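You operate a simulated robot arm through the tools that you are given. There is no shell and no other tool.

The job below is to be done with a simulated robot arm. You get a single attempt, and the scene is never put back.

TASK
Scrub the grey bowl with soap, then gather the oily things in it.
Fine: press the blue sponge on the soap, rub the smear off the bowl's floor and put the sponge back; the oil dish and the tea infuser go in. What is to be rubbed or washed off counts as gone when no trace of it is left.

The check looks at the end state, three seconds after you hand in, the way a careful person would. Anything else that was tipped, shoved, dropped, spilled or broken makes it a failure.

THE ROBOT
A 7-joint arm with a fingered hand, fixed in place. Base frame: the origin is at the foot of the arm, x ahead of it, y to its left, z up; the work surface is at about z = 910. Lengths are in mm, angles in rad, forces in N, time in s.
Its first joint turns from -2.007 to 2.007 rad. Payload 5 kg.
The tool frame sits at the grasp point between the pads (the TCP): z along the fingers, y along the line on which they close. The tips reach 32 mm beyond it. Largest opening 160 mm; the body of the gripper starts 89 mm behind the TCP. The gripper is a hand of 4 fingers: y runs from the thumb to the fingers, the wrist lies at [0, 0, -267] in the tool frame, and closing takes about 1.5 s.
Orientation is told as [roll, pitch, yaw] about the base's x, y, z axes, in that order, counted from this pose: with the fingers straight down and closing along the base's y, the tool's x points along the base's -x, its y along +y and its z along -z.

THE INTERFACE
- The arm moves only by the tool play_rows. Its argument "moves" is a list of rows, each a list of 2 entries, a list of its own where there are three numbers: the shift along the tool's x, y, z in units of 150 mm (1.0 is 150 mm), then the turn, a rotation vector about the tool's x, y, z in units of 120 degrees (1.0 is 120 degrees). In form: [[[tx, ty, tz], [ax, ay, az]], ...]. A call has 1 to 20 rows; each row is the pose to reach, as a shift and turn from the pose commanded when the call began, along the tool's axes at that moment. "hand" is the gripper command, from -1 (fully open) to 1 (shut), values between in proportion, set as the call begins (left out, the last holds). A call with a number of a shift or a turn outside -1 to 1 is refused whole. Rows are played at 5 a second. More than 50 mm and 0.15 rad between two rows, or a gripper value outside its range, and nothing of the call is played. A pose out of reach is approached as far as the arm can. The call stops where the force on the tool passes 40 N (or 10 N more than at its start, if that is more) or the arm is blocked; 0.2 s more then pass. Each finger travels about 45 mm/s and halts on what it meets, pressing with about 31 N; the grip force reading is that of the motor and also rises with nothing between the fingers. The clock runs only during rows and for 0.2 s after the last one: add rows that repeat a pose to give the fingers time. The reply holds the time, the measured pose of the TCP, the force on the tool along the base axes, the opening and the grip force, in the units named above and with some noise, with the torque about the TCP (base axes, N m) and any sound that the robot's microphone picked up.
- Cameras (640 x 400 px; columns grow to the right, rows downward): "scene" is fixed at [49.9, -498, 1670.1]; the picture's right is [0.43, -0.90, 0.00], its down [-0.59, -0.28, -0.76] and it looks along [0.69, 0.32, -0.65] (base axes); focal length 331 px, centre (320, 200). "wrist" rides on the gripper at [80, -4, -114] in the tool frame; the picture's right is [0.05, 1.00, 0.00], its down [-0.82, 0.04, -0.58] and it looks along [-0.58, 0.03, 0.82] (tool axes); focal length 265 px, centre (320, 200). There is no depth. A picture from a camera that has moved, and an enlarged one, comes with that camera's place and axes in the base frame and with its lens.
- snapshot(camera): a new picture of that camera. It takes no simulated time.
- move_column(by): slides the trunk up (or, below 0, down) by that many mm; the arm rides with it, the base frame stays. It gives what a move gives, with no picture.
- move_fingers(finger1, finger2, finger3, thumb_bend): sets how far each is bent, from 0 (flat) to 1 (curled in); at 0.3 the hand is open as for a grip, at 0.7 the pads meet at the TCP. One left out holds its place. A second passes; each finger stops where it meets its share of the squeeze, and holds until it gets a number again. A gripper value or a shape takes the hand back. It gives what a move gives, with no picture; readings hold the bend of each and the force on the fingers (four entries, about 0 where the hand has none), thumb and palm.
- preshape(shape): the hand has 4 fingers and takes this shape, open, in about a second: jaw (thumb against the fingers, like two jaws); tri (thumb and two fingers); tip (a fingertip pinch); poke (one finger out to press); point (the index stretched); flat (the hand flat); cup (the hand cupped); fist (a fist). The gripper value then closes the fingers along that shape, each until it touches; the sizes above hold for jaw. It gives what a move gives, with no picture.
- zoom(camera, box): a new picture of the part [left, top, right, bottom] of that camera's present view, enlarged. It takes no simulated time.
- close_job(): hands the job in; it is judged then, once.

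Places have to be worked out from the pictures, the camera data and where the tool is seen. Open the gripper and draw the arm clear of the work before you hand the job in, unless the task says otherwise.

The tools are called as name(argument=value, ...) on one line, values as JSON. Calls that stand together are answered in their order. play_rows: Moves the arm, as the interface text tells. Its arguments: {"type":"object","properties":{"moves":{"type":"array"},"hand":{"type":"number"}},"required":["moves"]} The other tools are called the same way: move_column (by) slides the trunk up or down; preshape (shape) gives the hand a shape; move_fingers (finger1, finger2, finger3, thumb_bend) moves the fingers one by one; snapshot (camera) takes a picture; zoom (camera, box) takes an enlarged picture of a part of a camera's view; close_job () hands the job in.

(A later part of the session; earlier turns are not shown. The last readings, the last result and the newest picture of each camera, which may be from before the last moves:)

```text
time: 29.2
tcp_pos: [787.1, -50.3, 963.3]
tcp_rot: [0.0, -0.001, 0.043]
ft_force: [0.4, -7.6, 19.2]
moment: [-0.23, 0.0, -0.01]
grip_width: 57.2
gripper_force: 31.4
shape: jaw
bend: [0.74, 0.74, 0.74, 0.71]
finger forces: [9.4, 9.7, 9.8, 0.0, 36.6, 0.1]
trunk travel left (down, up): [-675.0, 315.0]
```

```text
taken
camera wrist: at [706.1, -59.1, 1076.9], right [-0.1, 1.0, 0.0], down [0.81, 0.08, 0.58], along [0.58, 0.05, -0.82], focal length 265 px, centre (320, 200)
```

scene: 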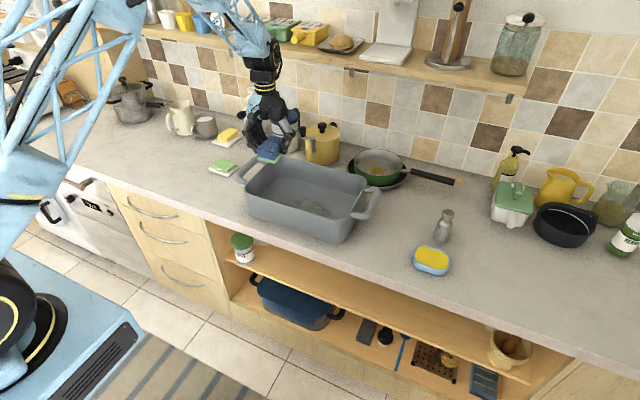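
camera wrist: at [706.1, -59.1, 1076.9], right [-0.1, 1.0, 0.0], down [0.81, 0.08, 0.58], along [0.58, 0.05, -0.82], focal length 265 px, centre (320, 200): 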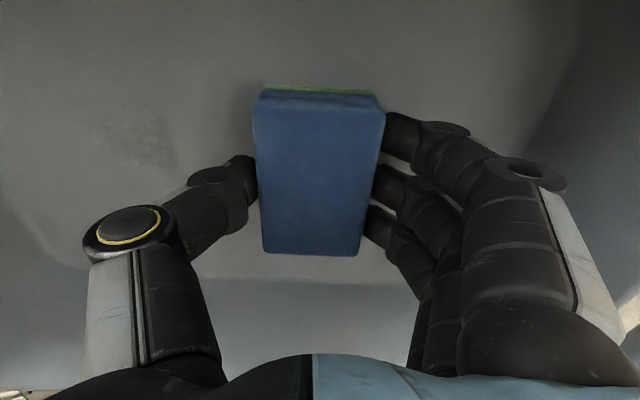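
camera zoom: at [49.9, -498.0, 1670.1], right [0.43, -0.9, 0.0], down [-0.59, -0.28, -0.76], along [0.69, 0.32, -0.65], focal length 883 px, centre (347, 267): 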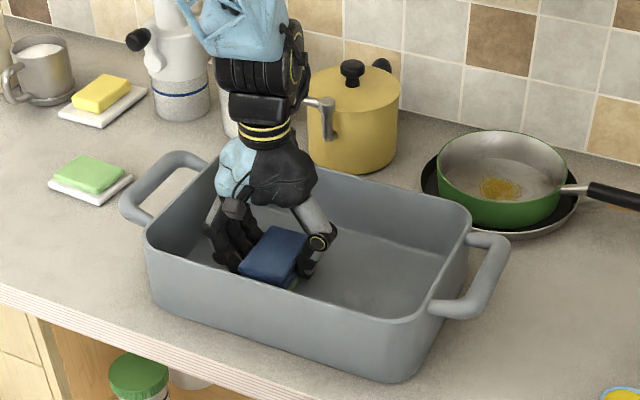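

The bowl stays put. I look closely at what remains of the smear.

zoom(camera="wrist", box=[40, 40, 280, 200])

zoom(camera="scene", box=[280, 160, 370, 230])

```text
2.50 times, centred on (160, 120) of wrist
camera zoom: at [706.1, -59.1, 1076.9], right [-0.1, 1.0, 0.0], down [0.81, 0.08, 0.58], along [0.58, 0.05, -0.82], focal length 664 px, centre (720, 400)
```

zoom: 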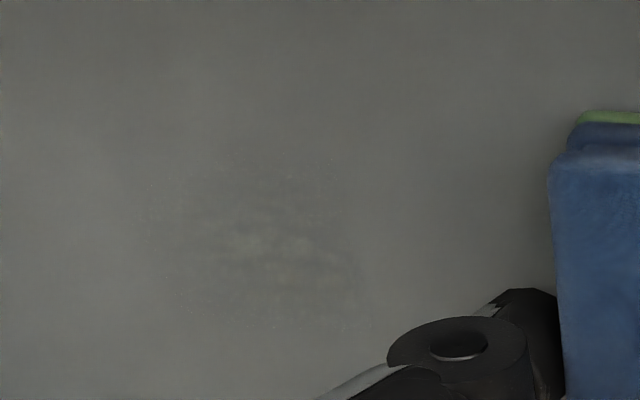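

```text
5.71 times, centred on (325, 195) of scene
camera zoom: at [49.9, -498.0, 1670.1], right [0.43, -0.9, 0.0], down [-0.59, -0.28, -0.76], along [0.69, 0.32, -0.65], focal length 1893 px, centre (291, 229)
```

zoom: 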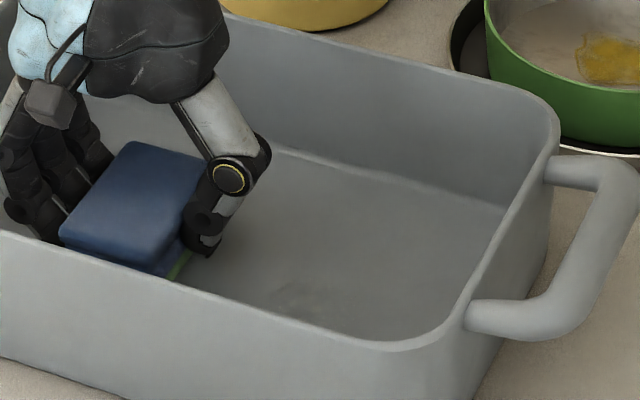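

The smear is fading; a faint patch remains at y −198 to −140. I sweep back and rub more there, going a bit further toward −y (the thumb still clears the wall).

play_rows(moves=[[[0, -0.08, 0], [0, 0, 0]], [[0, -0.16, 0], [0, 0, 0]], [[0, -0.24, 0], [0, 0, 0]], [[0, -0.32, 0], [0, 0, 0]], [[0, -0.4, 0], [0, 0, 0]], [[0, -0.48, 0], [0, 0, 0]], [[0, -0.56, 0], [0, 0, 0]], [[0, -0.64, 0], [0, 0, 0]], [[0, -0.72, 0], [0, 0, 0]], [[0, -0.8, 0], [0, 0, 0]], [[0, -0.82, 0], [0, 0, 0]], [[0.04, -0.76, 0], [0, 0, 0]], [[0.06, -0.68, 0], [0, 0, 0]], [[0.06, -0.6, 0], [0, 0, 0]], [[0.06, -0.52, 0], [0, 0, 0]], [[0, -0.58, 0], [0, 0, 0]], [[-0.06, -0.64, 0], [0, 0, 0]], [[-0.06, -0.72, 0], [0, 0, 0]], [[-0.06, -0.8, 0], [0, 0, 0]], [[-0.04, -0.82, 0], [0, 0, 0]]])

```text
time: 33.4
tcp_pos: [800.1, -172.8, 961.5]
tcp_rot: [0.001, -0.001, 0.043]
ft_force: [5.6, 4.9, 16.4]
moment: [0.31, -0.11, -0.07]
grip_width: 57.6
gripper_force: 30.9
shape: jaw
bend: [0.74, 0.74, 0.74, 0.71]
finger forces: [12.0, 12.0, 11.9, 0.0, 30.5, 0.0]
trunk travel left (down, up): [-675.0, 315.0]
```

Forces stay steady. I sweep back toward +y across the whole smear, varying x a little.

play_rows(moves=[[[0.04, 0.06, 0], [0, 0, 0]], [[0.1, 0.14, 0], [0, 0, 0]], [[0.1, 0.22, 0], [0, 0, 0]], [[0.04, 0.3, 0], [0, 0, 0]], [[-0.02, 0.38, 0], [0, 0, 0]], [[-0.02, 0.46, 0], [0, 0, 0]], [[0.04, 0.54, 0], [0, 0, 0]], [[0.1, 0.62, 0], [0, 0, 0]], [[0.1, 0.7, 0], [0, 0, 0]], [[0.04, 0.78, 0], [0, 0, 0]], [[0.04, 0.84, 0], [0, 0, 0]]])

zoom(camera="wrist", box=[40, 0, 280, 200])

zoom(camera="scene", box=[280, 160, 370, 230])

```text
time: 35.8
tcp_pos: [787.0, -47.8, 961.9]
tcp_rot: [-0.001, -0.001, 0.044]
ft_force: [-0.2, -5.6, 14.1]
moment: [-0.14, -0.01, 0.0]
grip_width: 57.2
gripper_force: 31.0
shape: jaw
bend: [0.74, 0.74, 0.74, 0.71]
finger forces: [9.7, 9.8, 9.9, 0.0, 35.7, 0.0]
trunk travel left (down, up): [-675.0, 315.0]
```

```text
2.00 times, centred on (160, 100) of wrist
camera zoom: at [706.6, -56.7, 1076.7], right [-0.1, 1.0, 0.0], down [0.81, 0.08, 0.58], along [0.58, 0.05, -0.82], focal length 531 px, centre (640, 400)
```

zoom: 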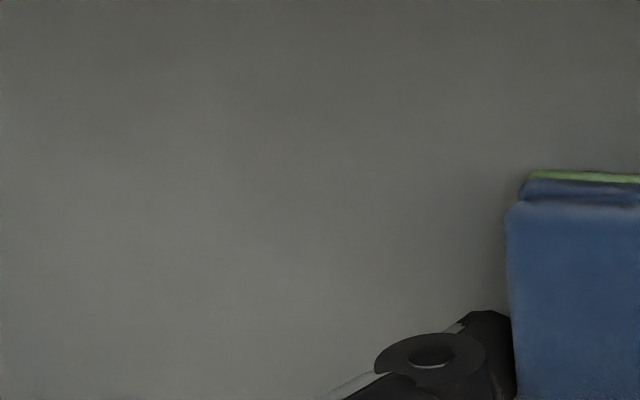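

```text
5.71 times, centred on (325, 195) of scene
camera zoom: at [49.9, -498.0, 1670.1], right [0.43, -0.9, 0.0], down [-0.59, -0.28, -0.76], along [0.69, 0.32, -0.65], focal length 1893 px, centre (291, 229)
```

zoom: 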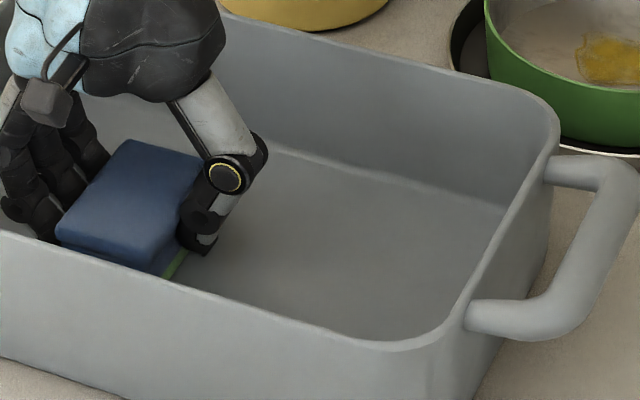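

The visible floor is clean now. I add a short extra rub at the +y end, under the sponge's present place, then lift to inspect.

play_rows(moves=[[[0.06, -0.05, 0], [0, 0, 0]], [[0.08, -0.13, 0], [0, 0, 0]], [[0.08, -0.21, 0], [0, 0, 0]], [[0.08, -0.29, 0], [0, 0, 0]], [[0.02, -0.24, 0], [0, 0, 0]], [[-0.05, -0.2, 0], [0, 0, 0]], [[-0.08, -0.12, 0], [0, 0, 0]], [[-0.08, -0.04, 0], [0, 0, 0]], [[-0.06, 0.04, 0], [0, 0, 0]], [[0, 0.05, 0], [0, 0, 0]], [[0.06, 0.04, 0], [0, 0, 0]], [[0.06, -0.04, 0], [0, 0, 0]], [[0.02, -0.12, 0], [0, 0, 0]], [[0.0, -0.2, 0], [0, 0, 0]], [[0, -0.28, 0], [0, 0, 0]], [[0, -0.28, -0.05], [0, 0, 0]], [[0, -0.28, -0.2], [0, 0, 0]], [[0, -0.28, -0.45], [0, 0, 0]], [[0, -0.28, -0.7], [0, 0, 0]], [[0, -0.28, -0.95], [0, 0, 0]]])

snapshot(camera="wrist")

zoom(camera="scene", box=[230, 120, 390, 250])

```text
time: 40.0
tcp_pos: [786.7, -90.8, 1103.7]
tcp_rot: [0.0, 0.0, 0.043]
ft_force: [0.0, -0.2, 0.7]
moment: [-0.01, 0.01, -0.01]
grip_width: 56.9
gripper_force: 30.6
shape: jaw
bend: [0.74, 0.74, 0.74, 0.71]
finger forces: [10.1, 10.1, 10.2, 0.0, 30.3, 0.0]
trunk travel left (down, up): [-675.0, 315.0]
```

```text
taken
camera wrist: at [707.3, -98.4, 1218.2], right [-0.09, 1.0, 0.0], down [0.81, 0.08, 0.58], along [0.57, 0.05, -0.82], focal length 265 px, centre (320, 200)
```

wrist: 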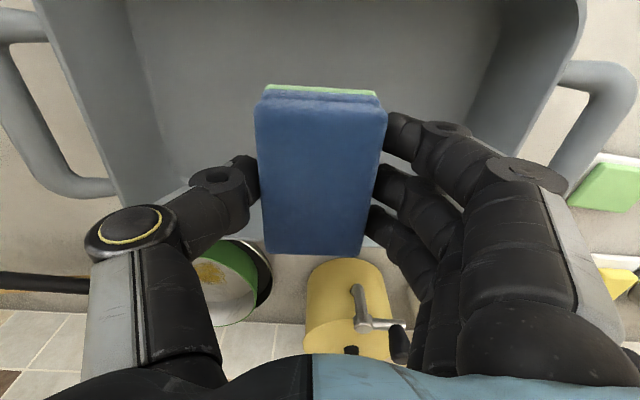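

```text
3.08 times, centred on (310, 185) of scene
camera zoom: at [49.9, -498.0, 1670.1], right [0.43, -0.9, 0.0], down [-0.59, -0.28, -0.76], along [0.69, 0.32, -0.65], focal length 1019 px, centre (351, 246)
```

zoom: 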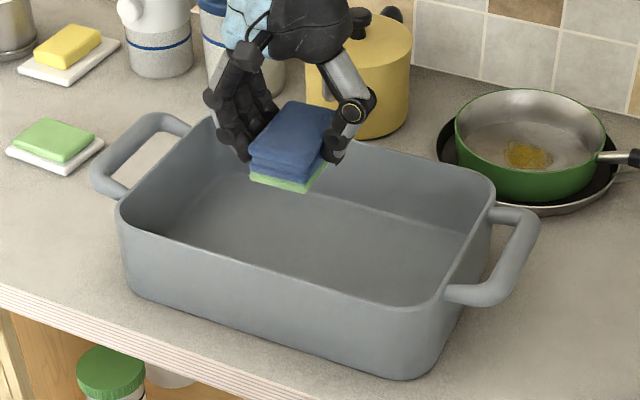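

The bowl floor looks clean from here. I raise a little and carry the sponge back left; on the way I'll inspect the bowl with the wrist camera.

play_rows(moves=[[[0, 0, -0.13], [0, 0, 0]], [[0.03, 0.2, -0.13], [0, 0, 0]], [[0.06, 0.43, -0.13], [0, 0, 0]], [[0.09, 0.65, -0.13], [0, 0, 0]], [[0.11, 0.85, -0.13], [0, 0, 0]]])

play_rows(moves=[[[0.03, 0.2, 0], [0, 0, 0]], [[0.06, 0.43, 0], [0, 0, 0]], [[0.09, 0.65, 0], [0, 0, 0]], [[0.11, 0.85, 0], [0, 0, 0]], [[0.11, 0.85, 0], [0, 0, 0]]])

snapshot(camera="wrist")

zoom(camera="wrist", box=[0, 0, 260, 200])

zoom(camera="scene", box=[230, 130, 390, 250])

```text
time: 41.2
tcp_pos: [766.8, 37.7, 1123.4]
tcp_rot: [-0.002, 0.001, 0.043]
ft_force: [0.0, 0.1, -0.2]
moment: [-0.03, 0.02, 0.03]
grip_width: 57.1
gripper_force: 30.2
shape: jaw
bend: [0.74, 0.74, 0.74, 0.71]
finger forces: [10.0, 10.1, 10.2, 0.0, 30.3, 0.1]
trunk travel left (down, up): [-675.0, 315.0]
```

```text
time: 42.4
tcp_pos: [744.6, 162.2, 1122.7]
tcp_rot: [0.001, 0.001, 0.044]
ft_force: [0.3, -0.7, -0.2]
moment: [0.03, 0.01, 0.01]
grip_width: 56.8
gripper_force: 31.3
shape: jaw
bend: [0.74, 0.74, 0.74, 0.71]
finger forces: [10.0, 10.1, 10.2, 0.0, 30.4, 0.0]
trunk travel left (down, up): [-675.0, 315.0]
```

```text
taken
camera wrist: at [665.1, 155.2, 1237.1], right [-0.09, 1.0, 0.0], down [0.81, 0.08, 0.58], along [0.57, 0.05, -0.82], focal length 265 px, centre (320, 200)
```

wrist: 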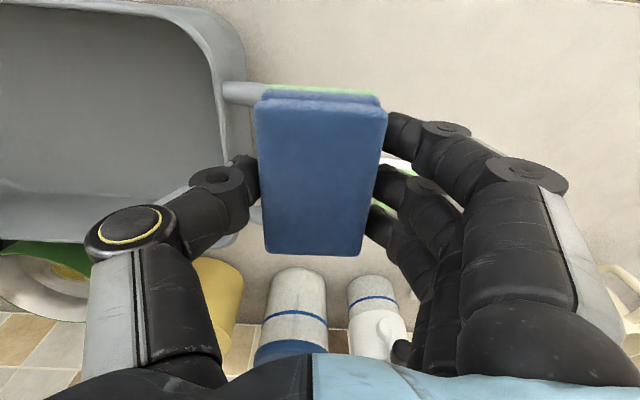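

```text
2.00 times, centred on (130, 100) of wrist
camera zoom: at [665.1, 155.2, 1237.1], right [-0.09, 1.0, 0.0], down [0.81, 0.08, 0.58], along [0.57, 0.05, -0.82], focal length 531 px, centre (700, 400)
```

zoom: 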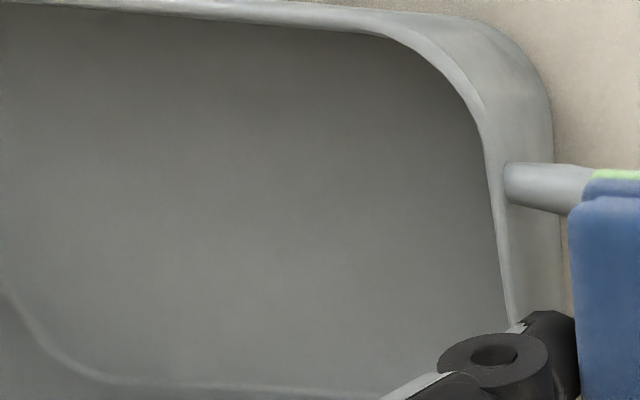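

```text
3.33 times, centred on (310, 190) of scene
camera zoom: at [49.9, -498.0, 1670.1], right [0.43, -0.9, 0.0], down [-0.59, -0.28, -0.76], along [0.69, 0.32, -0.65], focal length 1104 px, centre (353, 233)
```

zoom: 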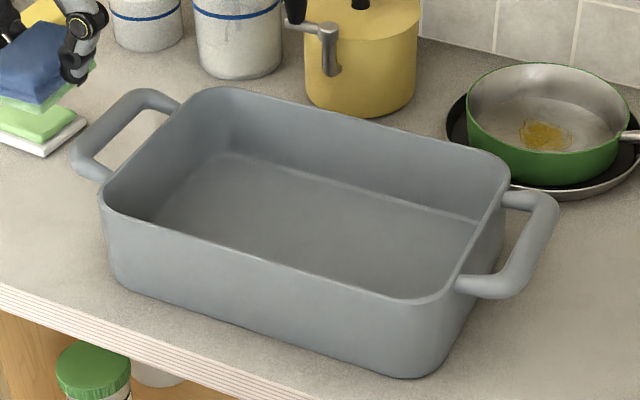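

The bowl floor is clean all over as far as I can see. I finish the trip to above the sponge's original place at about (723, 291).

play_rows(moves=[[[0.03, 0.2, 0], [0, 0, 0]], [[0.06, 0.43, 0], [0, 0, 0]], [[0.09, 0.65, 0], [0, 0, 0]], [[0.112, 0.853, 0], [0, 0, 0]], [[0.112, 0.853, 0], [0, 0, 0]]])

play_rows(moves=[[[0, 0, 0.2], [0, 0, 0]], [[0, 0, 0.4], [0, 0, 0]], [[0, 0, 0.6], [0, 0, 0]], [[0, 0, 0.8], [0, 0, 0]], [[0, 0, 0.9], [0, 0, 0]], [[0, 0, 1], [0, 0, 0]], [[0, 0, 1], [0, 0, 0]]])

snapshot(camera="wrist")

zoom(camera="scene", box=[140, 100, 290, 220])

```text
time: 43.6
tcp_pos: [723.4, 290.7, 1124.2]
tcp_rot: [0.0, 0.002, 0.043]
ft_force: [0.1, -0.4, 0.2]
moment: [0.01, 0.0, -0.01]
grip_width: 56.5
gripper_force: 31.3
shape: jaw
bend: [0.74, 0.74, 0.74, 0.71]
finger forces: [10.0, 10.0, 10.2, 0.0, 30.4, 0.1]
trunk travel left (down, up): [-675.0, 315.0]
```

```text
time: 45.2
tcp_pos: [721.7, 291.4, 973.4]
tcp_rot: [0.0, -0.001, 0.043]
ft_force: [-0.1, 1.1, -0.2]
moment: [0.0, 0.02, 0.02]
grip_width: 57.0
gripper_force: 31.8
shape: jaw
bend: [0.74, 0.74, 0.74, 0.71]
finger forces: [10.0, 10.2, 10.1, 0.0, 30.3, 0.0]
trunk travel left (down, up): [-675.0, 315.0]
```

```text
taken
camera wrist: at [642.2, 284.0, 1087.8], right [-0.1, 1.0, 0.0], down [0.81, 0.08, 0.58], along [0.57, 0.05, -0.82], focal length 265 px, centre (320, 200)
```

wrist: 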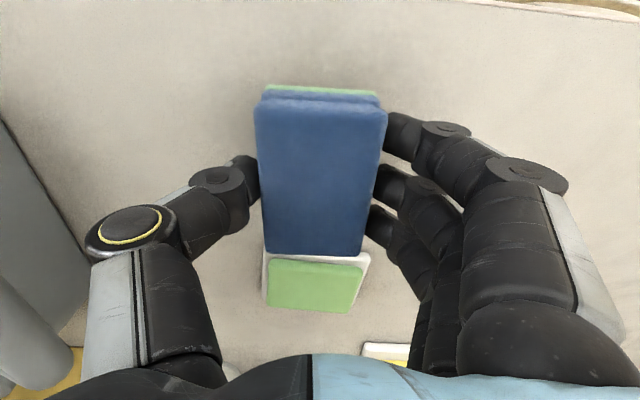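

```text
3.33 times, centred on (215, 160) of scene
camera zoom: at [49.9, -498.0, 1670.1], right [0.43, -0.9, 0.0], down [-0.59, -0.28, -0.76], along [0.69, 0.32, -0.65], focal length 1104 px, centre (670, 333)
```

zoom: 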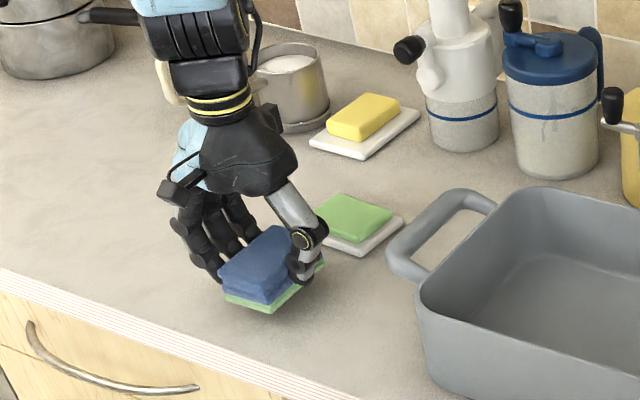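

The sponge is over its original place. I lower the last ~16 mm gently until it touches.

play_rows(moves=[[[0, 0, 0.03], [0, 0, 0]], [[0, 0, 0.05], [0, 0, 0]], [[0, 0, 0.07], [0, 0, 0]], [[0, 0, 0.085], [0, 0, 0]], [[0, 0, 0.093], [0, 0, 0]]])

```text
time: 46.4
tcp_pos: [723.0, 290.9, 959.4]
tcp_rot: [0.0, 0.0, 0.043]
ft_force: [0.3, 0.5, -0.4]
moment: [0.01, -0.02, 0.01]
grip_width: 56.7
gripper_force: 31.1
shape: jaw
bend: [0.74, 0.74, 0.74, 0.71]
finger forces: [10.0, 10.0, 10.3, 0.0, 30.2, 0.0]
trunk travel left (down, up): [-675.0, 315.0]
```

Not touching yet; a few more 1 mm steps.

play_rows(moves=[[[0, 0, 0.006], [0, 0, 0]], [[0, 0, 0.012], [0, 0, 0]], [[0, 0, 0.016], [0, 0, 0]]])

```text
time: 47.2
tcp_pos: [722.5, 291.3, 958.4]
tcp_rot: [0.001, 0.001, 0.043]
ft_force: [-0.4, 0.2, -0.1]
moment: [-0.01, 0.01, -0.03]
grip_width: 56.9
gripper_force: 30.5
shape: jaw
bend: [0.74, 0.74, 0.74, 0.71]
finger forces: [10.0, 10.1, 10.2, 0.1, 30.2, 0.0]
trunk travel left (down, up): [-675.0, 315.0]
```

play_rows(moves=[[[0, 0, 0.006], [0, 0, 0]], [[0, 0, 0.012], [0, 0, 0]]])

```text
time: 47.8
tcp_pos: [721.5, 291.6, 955.6]
tcp_rot: [0.001, 0.0, 0.043]
ft_force: [-0.8, 0.1, -0.4]
moment: [0.02, 0.05, -0.01]
grip_width: 56.9
gripper_force: 30.7
shape: jaw
bend: [0.74, 0.74, 0.74, 0.71]
finger forces: [9.9, 10.1, 10.2, 0.0, 30.2, 0.0]
trunk travel left (down, up): [-675.0, 315.0]
```

I left out the note before that last step; the reading shows z ≈ 956 with no contact force, so the sponge has probably slid up slightly in the grip. I go on lowering in 1 mm steps.

play_rows(moves=[[[0, 0, 0.006], [0, 0, 0]], [[0, 0, 0.012], [0, 0, 0]]])

zoom(camera="scene", box=[180, 150, 240, 205])

```text
time: 48.4
tcp_pos: [723.4, 290.7, 954.3]
tcp_rot: [-0.001, 0.0, 0.045]
ft_force: [-0.1, -0.6, 5.8]
moment: [0.11, 0.0, 0.02]
grip_width: 56.8
gripper_force: 30.6
shape: jaw
bend: [0.74, 0.74, 0.74, 0.71]
finger forces: [9.8, 10.1, 10.2, 0.0, 31.0, 0.1]
trunk travel left (down, up): [-675.0, 315.0]
```

```text
7.27 times, centred on (210, 178) of scene
camera zoom: at [49.9, -498.0, 1670.1], right [0.43, -0.9, 0.0], down [-0.59, -0.28, -0.76], along [0.69, 0.32, -0.65], focal length 2409 px, centre (1120, 364)
```

zoom: 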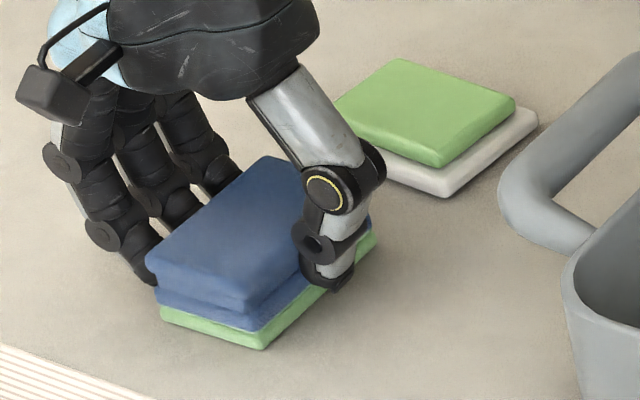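

The sponge rests on the counter with about 6 N. I open the hand and wait for the fingers to move away.

play_rows(moves=[[[0, 0, 0], [0, 0, 0]], [[0, 0, 0], [0, 0, 0]], [[0, 0, 0], [0, 0, 0]], [[0, 0, 0], [0, 0, 0]], [[0, 0, 0], [0, 0, 0]], [[0, 0, 0], [0, 0, 0]], [[0, 0, 0], [0, 0, 0]], [[0, 0, 0], [0, 0, 0]], [[0, 0, 0], [0, 0, 0]], [[0, 0, 0], [0, 0, 0]]], hand=-1)

play_rows(moves=[[[0, 0, -0.1], [0, 0, 0]], [[0, 0, -0.3], [0, 0, 0]], [[0, 0, -0.55], [0, 0, 0]], [[0, 0, -0.8], [0, 0, 0]], [[0, 0, -1], [0, 0, 0]], [[0, 0, -1], [0, 0, 0]]])

snapshot(camera="wrist")

zoom(camera="scene", box=[140, 100, 290, 220])

```text
time: 50.6
tcp_pos: [723.1, 291.3, 953.9]
tcp_rot: [-0.001, 0.0, 0.044]
ft_force: [0.3, -0.2, 0.5]
moment: [-0.02, -0.02, -0.01]
grip_width: 160.0
gripper_force: 0.1
shape: jaw
bend: [0.3, 0.3, 0.3, 0.3]
finger forces: [0.1, 0.0, 0.0, 0.0, 0.1, 0.0]
trunk travel left (down, up): [-675.0, 315.0]
```

```text
time: 52.0
tcp_pos: [720.8, 293.2, 1103.0]
tcp_rot: [0.0, -0.002, 0.043]
ft_force: [-0.4, 1.0, 0.6]
moment: [-0.03, -0.01, 0.03]
grip_width: 159.8
gripper_force: 0.0
shape: jaw
bend: [0.3, 0.3, 0.3, 0.3]
finger forces: [0.0, 0.0, 0.1, 0.0, 0.0, 0.0]
trunk travel left (down, up): [-675.0, 315.0]
```

```text
taken
camera wrist: at [641.5, 285.0, 1217.5], right [-0.1, 1.0, 0.0], down [0.81, 0.08, 0.58], along [0.57, 0.05, -0.82], focal length 265 px, centre (320, 200)
```

wrist: 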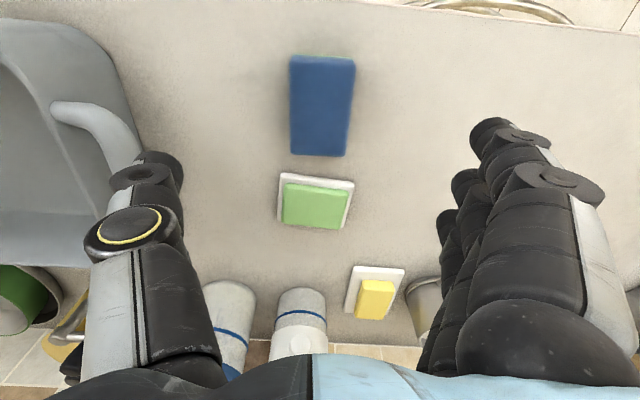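

```text
3.33 times, centred on (215, 160) of scene
camera zoom: at [49.9, -498.0, 1670.1], right [0.43, -0.9, 0.0], down [-0.59, -0.28, -0.76], along [0.69, 0.32, -0.65], focal length 1104 px, centre (670, 333)
```

zoom: 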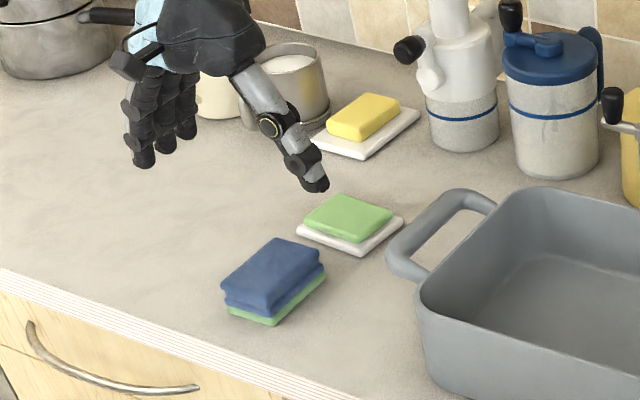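

The sponge is back where it was and the soap dish is undisturbed. I raise the arm and head to the right, stopping over the bowl for a full inspection of its floor.

play_rows(moves=[[[0.05, -0.05, -0.25], [0, 0, 0.021]], [[0.1, -0.15, -0.5], [0, 0, 0.021]], [[0.2, -0.3, -0.7], [0, 0, 0.021]], [[0.3, -0.5, -0.85], [0, 0, 0.021]], [[0.4, -0.75, -0.95], [0, 0, 0.021]], [[0.45, -1, -1], [0, 0, 0.021]]])

play_rows(moves=[[[0, -0.25, 0], [0, 0, 0]], [[0, -0.5, 0], [0, 0, 0]], [[0, -0.75, 0], [0, 0, 0]], [[0, -1, 0], [0, 0, 0]]])

play_rows(moves=[[[0, -0.25, 0], [0, 0, 0]], [[0, -0.5, 0], [0, 0, 0]], [[0, -0.75, 0], [0, 0, 0]], [[0, -1, 0], [0, 0, 0]], [[0, -1, 0], [0, 0, 0]]])

snapshot(camera="wrist")

snapshot(camera="scene")

```text
time: 53.4
tcp_pos: [661.5, 134.6, 1254.3]
tcp_rot: [-0.001, 0.0, 0.0]
ft_force: [-0.8, 0.3, 0.4]
moment: [0.01, -0.01, -0.01]
grip_width: 160.1
gripper_force: 0.2
shape: jaw
bend: [0.3, 0.3, 0.3, 0.3]
finger forces: [0.1, 0.0, 0.0, 0.1, 0.0, 0.0]
trunk travel left (down, up): [-675.0, 315.0]
```

```text
time: 54.4
tcp_pos: [659.7, -11.6, 1254.5]
tcp_rot: [0.001, 0.0, 0.001]
ft_force: [-0.8, -0.8, 1.4]
moment: [0.02, 0.02, -0.03]
grip_width: 159.9
gripper_force: 0.1
shape: jaw
bend: [0.3, 0.3, 0.3, 0.3]
finger forces: [0.0, 0.0, 0.1, 0.0, 0.0, 0.1]
trunk travel left (down, up): [-675.0, 315.0]
```

```text
time: 55.6
tcp_pos: [662.0, -160.7, 1254.0]
tcp_rot: [0.0, 0.001, 0.001]
ft_force: [-0.1, 0.3, -0.1]
moment: [0.0, 0.01, 0.0]
grip_width: 160.4
gripper_force: 0.1
shape: jaw
bend: [0.3, 0.3, 0.3, 0.3]
finger forces: [0.0, 0.0, 0.0, 0.1, 0.1, 0.0]
trunk travel left (down, up): [-675.0, 315.0]
```

```text
taken
camera wrist: at [581.4, -165.2, 1368.8], right [-0.05, 1.0, 0.0], down [0.82, 0.04, 0.58], along [0.58, 0.03, -0.82], focal length 265 px, centre (320, 200)
```

wrist: 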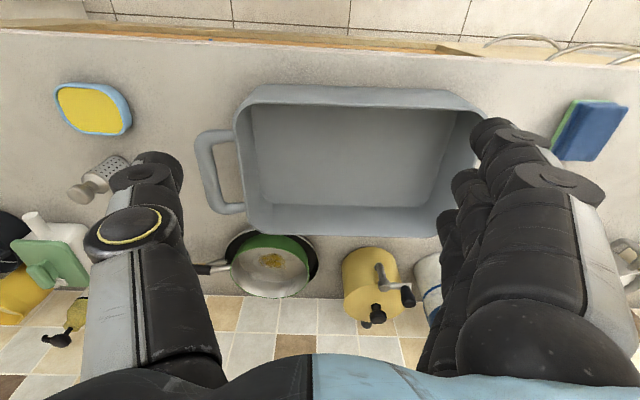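

```text
taken
```

scene: 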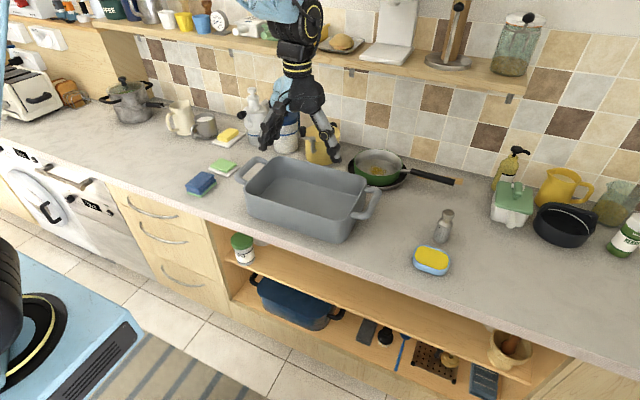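

I zoom into the bowl floor to confirm no trace of the smear is left.

zoom(camera="wrist", box=[230, 80, 490, 240])

zoom(camera="wrist", box=[280, 110, 440, 200])

zoom(camera="wrist", box=[30, 70, 180, 220])

```text
2.46 times, centred on (360, 160) of wrist
camera zoom: at [581.4, -165.2, 1368.8], right [-0.05, 1.0, 0.0], down [0.82, 0.04, 0.58], along [0.58, 0.03, -0.82], focal length 653 px, centre (222, 298)
```

zoom: 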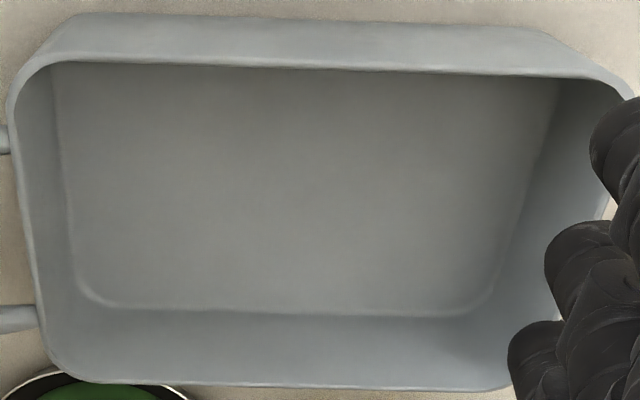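

```text
4.00 times, centred on (360, 155) of wrist
camera zoom: at [581.4, -165.2, 1368.8], right [-0.05, 1.0, 0.0], down [0.82, 0.04, 0.58], along [0.58, 0.03, -0.82], focal length 1062 px, centre (160, 380)
```

zoom: 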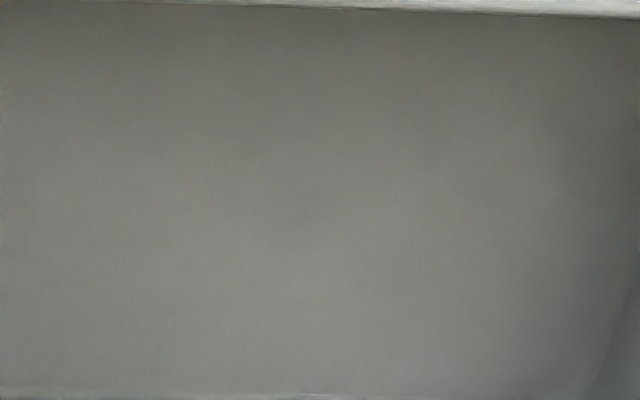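

```text
2.67 times, centred on (105, 145) of wrist
camera zoom: at [581.4, -165.2, 1368.8], right [-0.05, 1.0, 0.0], down [0.82, 0.04, 0.58], along [0.58, 0.03, -0.82], focal length 708 px, centre (893, 347)
```

zoom: 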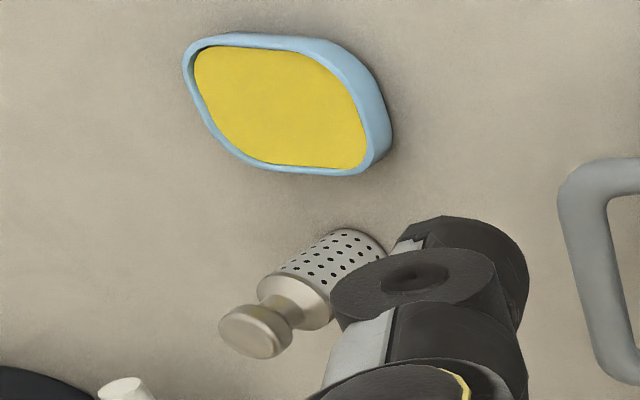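

The bowl floor is clean. Next is the oil dish at about (727, −524), long axis roughly along y turned about −10°. I travel right at height and turn the hand to match.

play_rows(moves=[[[0, -0.25, 0], [0, 0, 0]], [[0, -0.5, 0], [0, 0, 0]], [[0, -0.75, 0], [0, 0, 0]], [[0, -1, 0], [0, 0, 0]]])

play_rows(moves=[[[0, -0.22, 0.1], [0, 0, 0.02]], [[-0.05, -0.45, 0.2], [0, 0, 0.04]], [[-0.12, -0.67, 0.32], [0, 0, 0.06]], [[-0.18, -0.87, 0.45], [0, 0, 0.08]], [[-0.22, -0.99, 0.6], [0, 0, 0.08]], [[-0.22, -0.99, 0.6], [0, 0, 0.08]]])

snapshot(camera="wrist")

snapshot(camera="scene")

```text
time: 56.6
tcp_pos: [662.2, -312.3, 1253.6]
tcp_rot: [0.0, 0.002, -0.001]
ft_force: [0.8, 0.1, -0.3]
moment: [0.05, -0.03, 0.01]
grip_width: 160.1
gripper_force: 0.1
shape: jaw
bend: [0.3, 0.3, 0.3, 0.3]
finger forces: [0.0, 0.0, 0.0, 0.1, 0.1, 0.0]
trunk travel left (down, up): [-675.0, 315.0]
```

```text
time: 58.0
tcp_pos: [694.2, -459.0, 1164.6]
tcp_rot: [0.0, 0.0, -0.167]
ft_force: [-0.1, -0.6, 0.0]
moment: [0.0, -0.02, 0.01]
grip_width: 160.3
gripper_force: 0.0
shape: jaw
bend: [0.3, 0.3, 0.3, 0.3]
finger forces: [0.1, 0.0, 0.1, 0.1, 0.1, 0.0]
trunk travel left (down, up): [-675.0, 315.0]
```

```text
taken
camera wrist: at [615.3, -450.1, 1278.5], right [0.12, 0.99, 0.0], down [0.81, -0.09, 0.58], along [0.57, -0.07, -0.82], focal length 265 px, centre (320, 200)
```

wrist: 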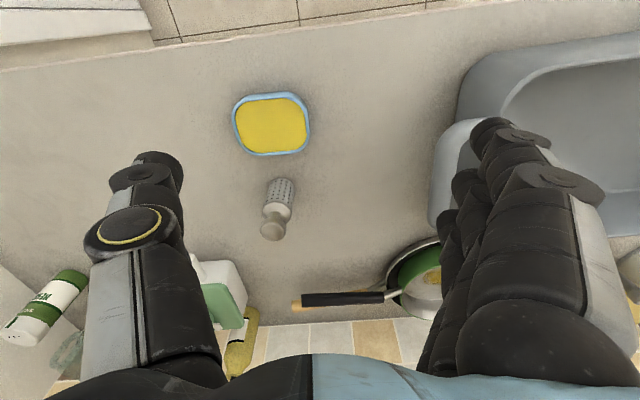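

```text
taken
```

scene: 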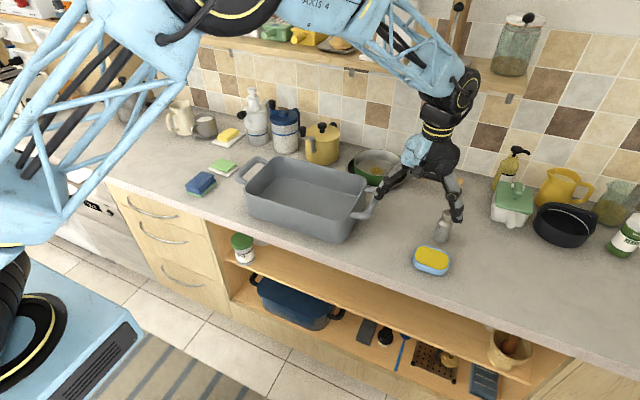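

I zoom on the dish and infuser from here for exact positions and orientation.

zoom(camera="wrist", box=[210, 80, 330, 160])

zoom(camera="wrist", box=[230, 160, 330, 260])

zoom(camera="scene", box=[400, 180, 490, 285])

```text
5.00 times, centred on (270, 120) of wrist
camera zoom: at [615.3, -450.1, 1278.5], right [0.12, 0.99, 0.0], down [0.81, -0.09, 0.58], along [0.57, -0.07, -0.82], focal length 1327 px, centre (570, 600)
```

zoom: 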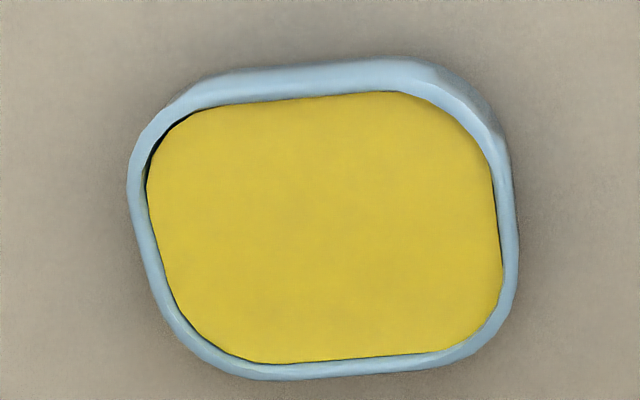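

```text
4.00 times, centred on (280, 210) of wrist
camera zoom: at [615.3, -450.1, 1278.5], right [0.12, 0.99, 0.0], down [0.81, -0.09, 0.58], along [0.57, -0.07, -0.82], focal length 1062 px, centre (480, 160)
```

zoom: 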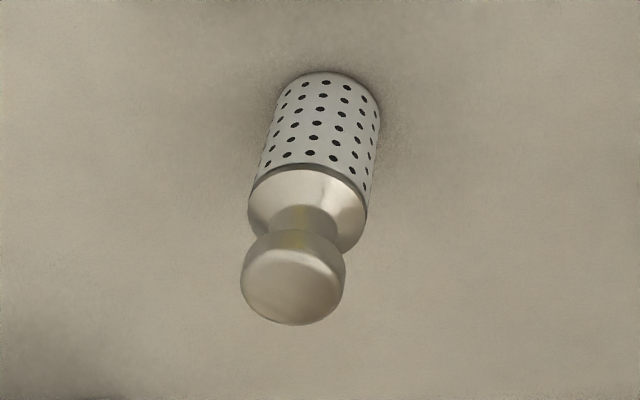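

```text
3.81 times, centred on (445, 232) of scene
camera zoom: at [49.9, -498.0, 1670.1], right [0.43, -0.9, 0.0], down [-0.59, -0.28, -0.76], along [0.69, 0.32, -0.65], focal length 1262 px, centre (-156, 76)
```

zoom: 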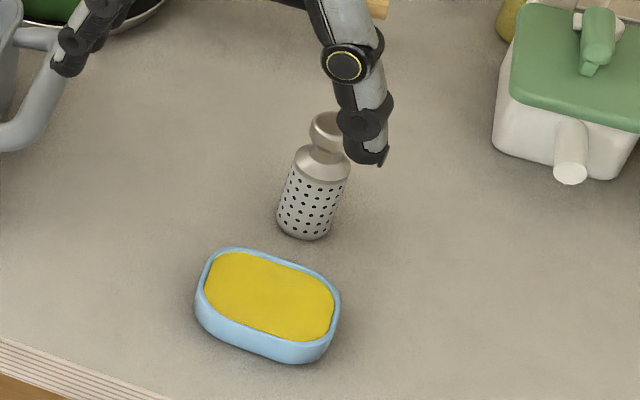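

Measured closely, the dish's straight edges run along x and y (no turn), centre about (731, −528), 97 mm along y and 80 along x; the infuser stands at (837, −536). I turn the hand back to yaw 0 and go above the dish.

play_rows(moves=[[[-0.06, -0.08, 0.14], [0, 0, -0.02]], [[-0.13, -0.17, 0.28], [0, 0, -0.04]], [[-0.2, -0.25, 0.42], [0, 0, -0.06]], [[-0.26, -0.33, 0.56], [0, 0, -0.08]], [[-0.314, -0.411, 0.693], [0, 0, -0.08]], [[-0.314, -0.411, 0.693], [0, 0, -0.08]]])

snapshot(camera="wrist")

zoom(camera="scene", box=[380, 150, 490, 285])

```text
time: 59.4
tcp_pos: [732.7, -529.3, 1060.4]
tcp_rot: [-0.001, 0.0, 0.001]
ft_force: [-0.1, 0.9, 0.2]
moment: [0.01, 0.03, 0.03]
grip_width: 160.2
gripper_force: 0.1
shape: jaw
bend: [0.3, 0.3, 0.3, 0.3]
finger forces: [0.1, 0.0, 0.0, 0.0, 0.0, 0.1]
trunk travel left (down, up): [-675.0, 315.0]
```

```text
taken
camera wrist: at [652.2, -534.0, 1174.2], right [-0.05, 1.0, 0.0], down [0.82, 0.04, 0.58], along [0.58, 0.03, -0.82], focal length 265 px, centre (320, 200)
```

wrist: 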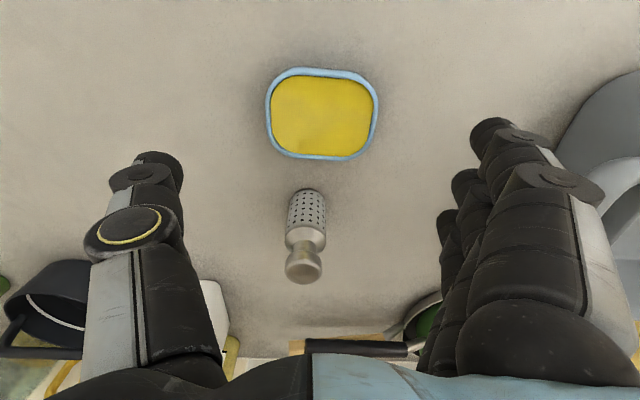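

```text
2.96 times, centred on (435, 218) of scene
camera zoom: at [49.9, -498.0, 1670.1], right [0.43, -0.9, 0.0], down [-0.59, -0.28, -0.76], along [0.69, 0.32, -0.65], focal length 981 px, centre (-21, 148)
```

zoom: 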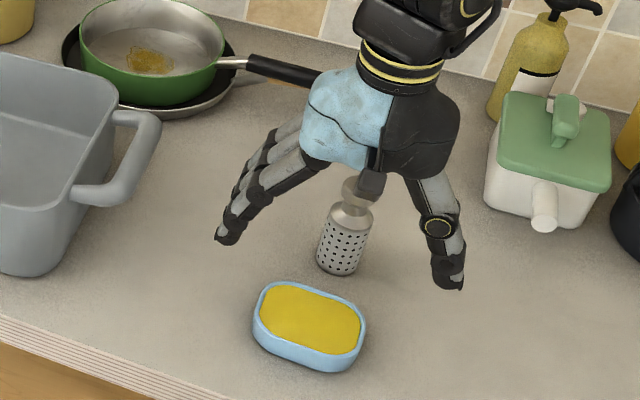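

The dish is centred under the hand to within 2 mm. I descend with the hand open until the fingertips are a few mm above the counter.

play_rows(moves=[[[0.01, 0.01, 0.15], [0, 0, 0]], [[0.01, 0.01, 0.3], [0, 0, 0]], [[0.01, 0.01, 0.45], [0, 0, 0]], [[0.01, 0.01, 0.57], [0, 0, 0]], [[0.01, 0.01, 0.66], [0, 0, 0]], [[0.01, 0.01, 0.73], [0, 0, 0]], [[0.01, 0.01, 0.745], [0, 0, 0]], [[0.01, 0.01, 0.745], [0, 0, 0]]])

snapshot(camera="wrist")

zoom(camera="scene", box=[380, 150, 490, 285])

```text
time: 61.2
tcp_pos: [729.1, -527.0, 947.8]
tcp_rot: [0.001, -0.001, 0.0]
ft_force: [-0.2, -0.8, 1.2]
moment: [0.02, 0.02, 0.0]
grip_width: 160.1
gripper_force: 0.1
shape: jaw
bend: [0.3, 0.3, 0.3, 0.3]
finger forces: [0.0, 0.0, 0.1, 0.0, 0.1, 0.1]
trunk travel left (down, up): [-675.0, 315.0]
```

```text
taken
camera wrist: at [648.5, -531.5, 1062.5], right [-0.05, 1.0, 0.0], down [0.82, 0.04, 0.58], along [0.58, 0.03, -0.82], focal length 265 px, centre (320, 200)
```

wrist: 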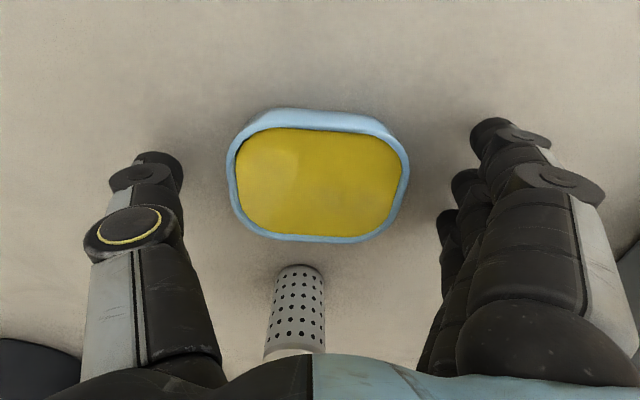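

```text
2.96 times, centred on (435, 218) of scene
camera zoom: at [49.9, -498.0, 1670.1], right [0.43, -0.9, 0.0], down [-0.59, -0.28, -0.76], along [0.69, 0.32, -0.65], focal length 981 px, centre (-21, 148)
```

zoom: 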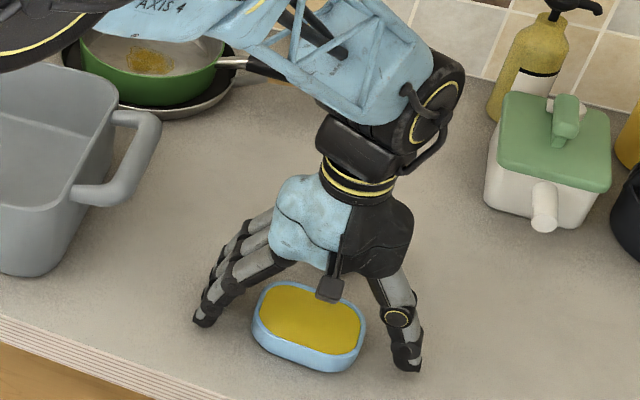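

The dish sits centred between thumb and fingers, and the tips are just above the counter. I close the hand on it.

play_rows(moves=[[[0, 0, 0], [0, 0, 0]], [[0, 0, 0], [0, 0, 0]], [[0, 0, 0], [0, 0, 0]], [[0, 0, 0], [0, 0, 0]], [[0, 0, 0], [0, 0, 0]], [[0, 0, 0], [0, 0, 0]], [[0, 0, 0], [0, 0, 0]], [[0, 0, 0], [0, 0, 0]], [[0, 0, 0], [0, 0, 0]], [[0, 0, 0], [0, 0, 0]]], hand=1)

snapshot(camera="wrist")

zoom(camera="scene", box=[380, 170, 490, 285])

```text
time: 63.6
tcp_pos: [729.7, -528.3, 951.3]
tcp_rot: [-0.003, -0.006, 0.0]
ft_force: [-3.7, -0.2, 15.9]
moment: [0.99, 0.18, 0.13]
grip_width: 77.4
gripper_force: 31.0
shape: jaw
bend: [0.73, 0.73, 0.73, 0.7]
finger forces: [19.6, 18.5, 17.3, 0.0, 28.5, 0.0]
trunk travel left (down, up): [-675.0, 315.0]
stopped in row 10: the force on the tool passed its limit at 41 N (the readings are from after the stop); the commanded pose is now the measured one
```

```text
taken
camera wrist: at [648.5, -531.9, 1066.2], right [-0.05, 1.0, 0.0], down [0.81, 0.04, 0.58], along [0.58, 0.03, -0.81], focal length 265 px, centre (320, 200)
```

wrist: 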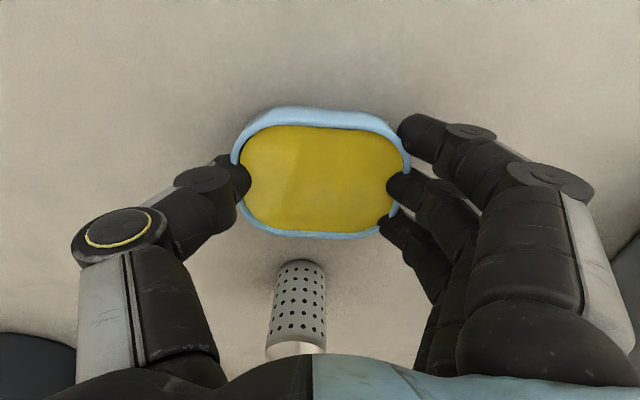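

```text
3.48 times, centred on (435, 228) of scene
camera zoom: at [49.9, -498.0, 1670.1], right [0.43, -0.9, 0.0], down [-0.59, -0.28, -0.76], along [0.69, 0.32, -0.65], focal length 1152 px, centre (-80, 104)
```

zoom: 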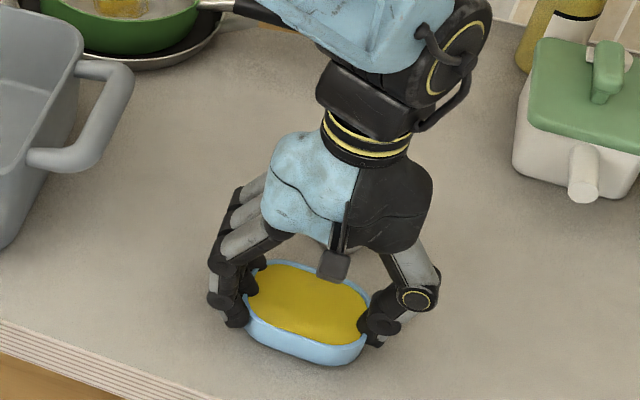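

The force limit tripped while closing: the tips may be pressing on the counter or the rim. I look closely before moving anything.

zoom(camera="scene", box=[410, 230, 470, 285])

zoom(camera="wrist", box=[160, 90, 320, 270])

zoom(camera="wrist", box=[320, 90, 500, 270])

```text
7.27 times, centred on (440, 258) of scene
camera zoom: at [49.9, -498.0, 1670.1], right [0.43, -0.9, 0.0], down [-0.59, -0.28, -0.76], along [0.69, 0.32, -0.65], focal length 2409 px, centre (-553, -218)
```

zoom: 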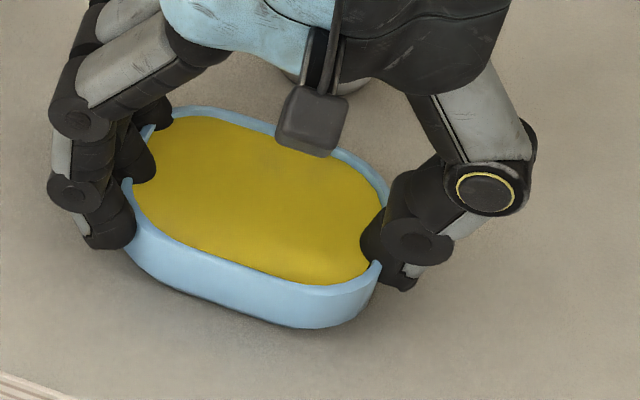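

```text
2.22 times, centred on (240, 180) of wrist
camera zoom: at [648.5, -531.9, 1066.2], right [-0.05, 1.0, 0.0], down [0.81, 0.04, 0.58], along [0.58, 0.03, -0.81], focal length 590 px, centre (498, 244)
```

zoom: 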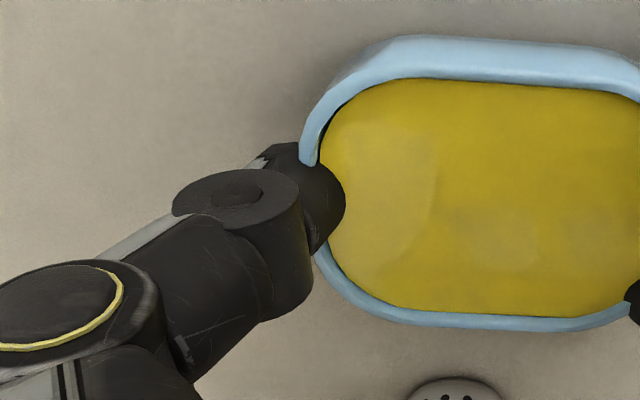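

```text
2.22 times, centred on (410, 180) of wrist
camera zoom: at [648.5, -531.9, 1066.2], right [-0.05, 1.0, 0.0], down [0.81, 0.04, 0.58], along [0.58, 0.03, -0.81], focal length 590 px, centre (120, 244)
```

zoom: 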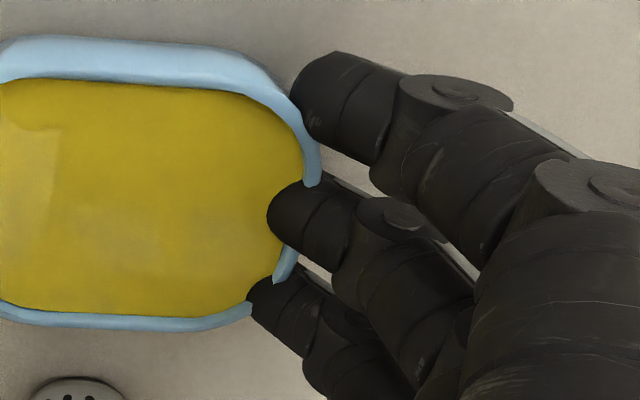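

The pads splay outward at this width (77 mm at the TCP but 97 mm at the dish), so they wedge the dish downward and the grip is poor. I release without lifting and will take the infuser first, then grip the dish across its shorter side.

play_rows(moves=[[[0, 0, 0], [0, 0, 0]], [[0, 0, 0], [0, 0, 0]], [[0, 0, 0], [0, 0, 0]], [[0, 0, 0], [0, 0, 0]], [[0, 0, 0], [0, 0, 0]], [[0, 0, 0], [0, 0, 0]], [[0, 0, 0], [0, 0, 0]], [[0, 0, 0], [0, 0, 0]], [[0, 0, 0], [0, 0, 0]]], hand=-1)

zoom(camera="scene", box=[390, 190, 490, 285])

snapshot(camera="wrist")

```text
time: 64.1
tcp_pos: [733.6, -530.9, 951.8]
tcp_rot: [-0.007, -0.005, 0.0]
ft_force: [0.8, 0.7, -0.7]
moment: [-0.01, 0.04, 0.02]
grip_width: 160.1
gripper_force: 0.0
shape: jaw
bend: [0.3, 0.3, 0.3, 0.3]
finger forces: [0.0, 0.1, 0.0, 0.1, 0.0, 0.0]
trunk travel left (down, up): [-675.0, 315.0]
stopped in row 2: the force on the tool passed its limit at 48 N (the readings are from after the stop); the commanded pose is now the measured one
```

```text
4.21 times, centred on (440, 238) of scene
camera zoom: at [49.9, -498.0, 1670.1], right [0.43, -0.9, 0.0], down [-0.59, -0.28, -0.76], along [0.69, 0.32, -0.65], focal length 1395 px, centre (-185, 42)
```

zoom: 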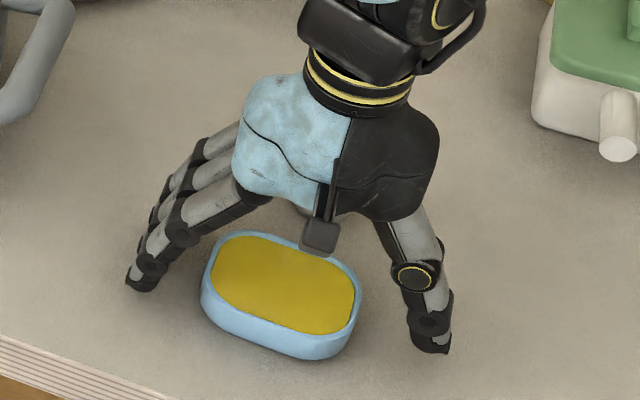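

```text
taken
camera wrist: at [651.9, -534.1, 1065.2], right [-0.05, 1.0, -0.01], down [0.81, 0.05, 0.58], along [0.58, 0.02, -0.81], focal length 265 px, centre (320, 200)
```

wrist: 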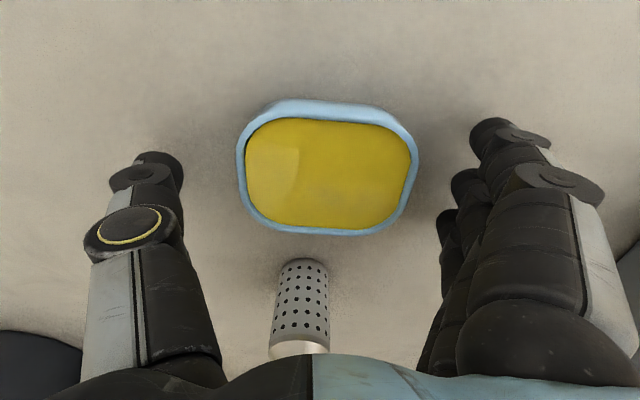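

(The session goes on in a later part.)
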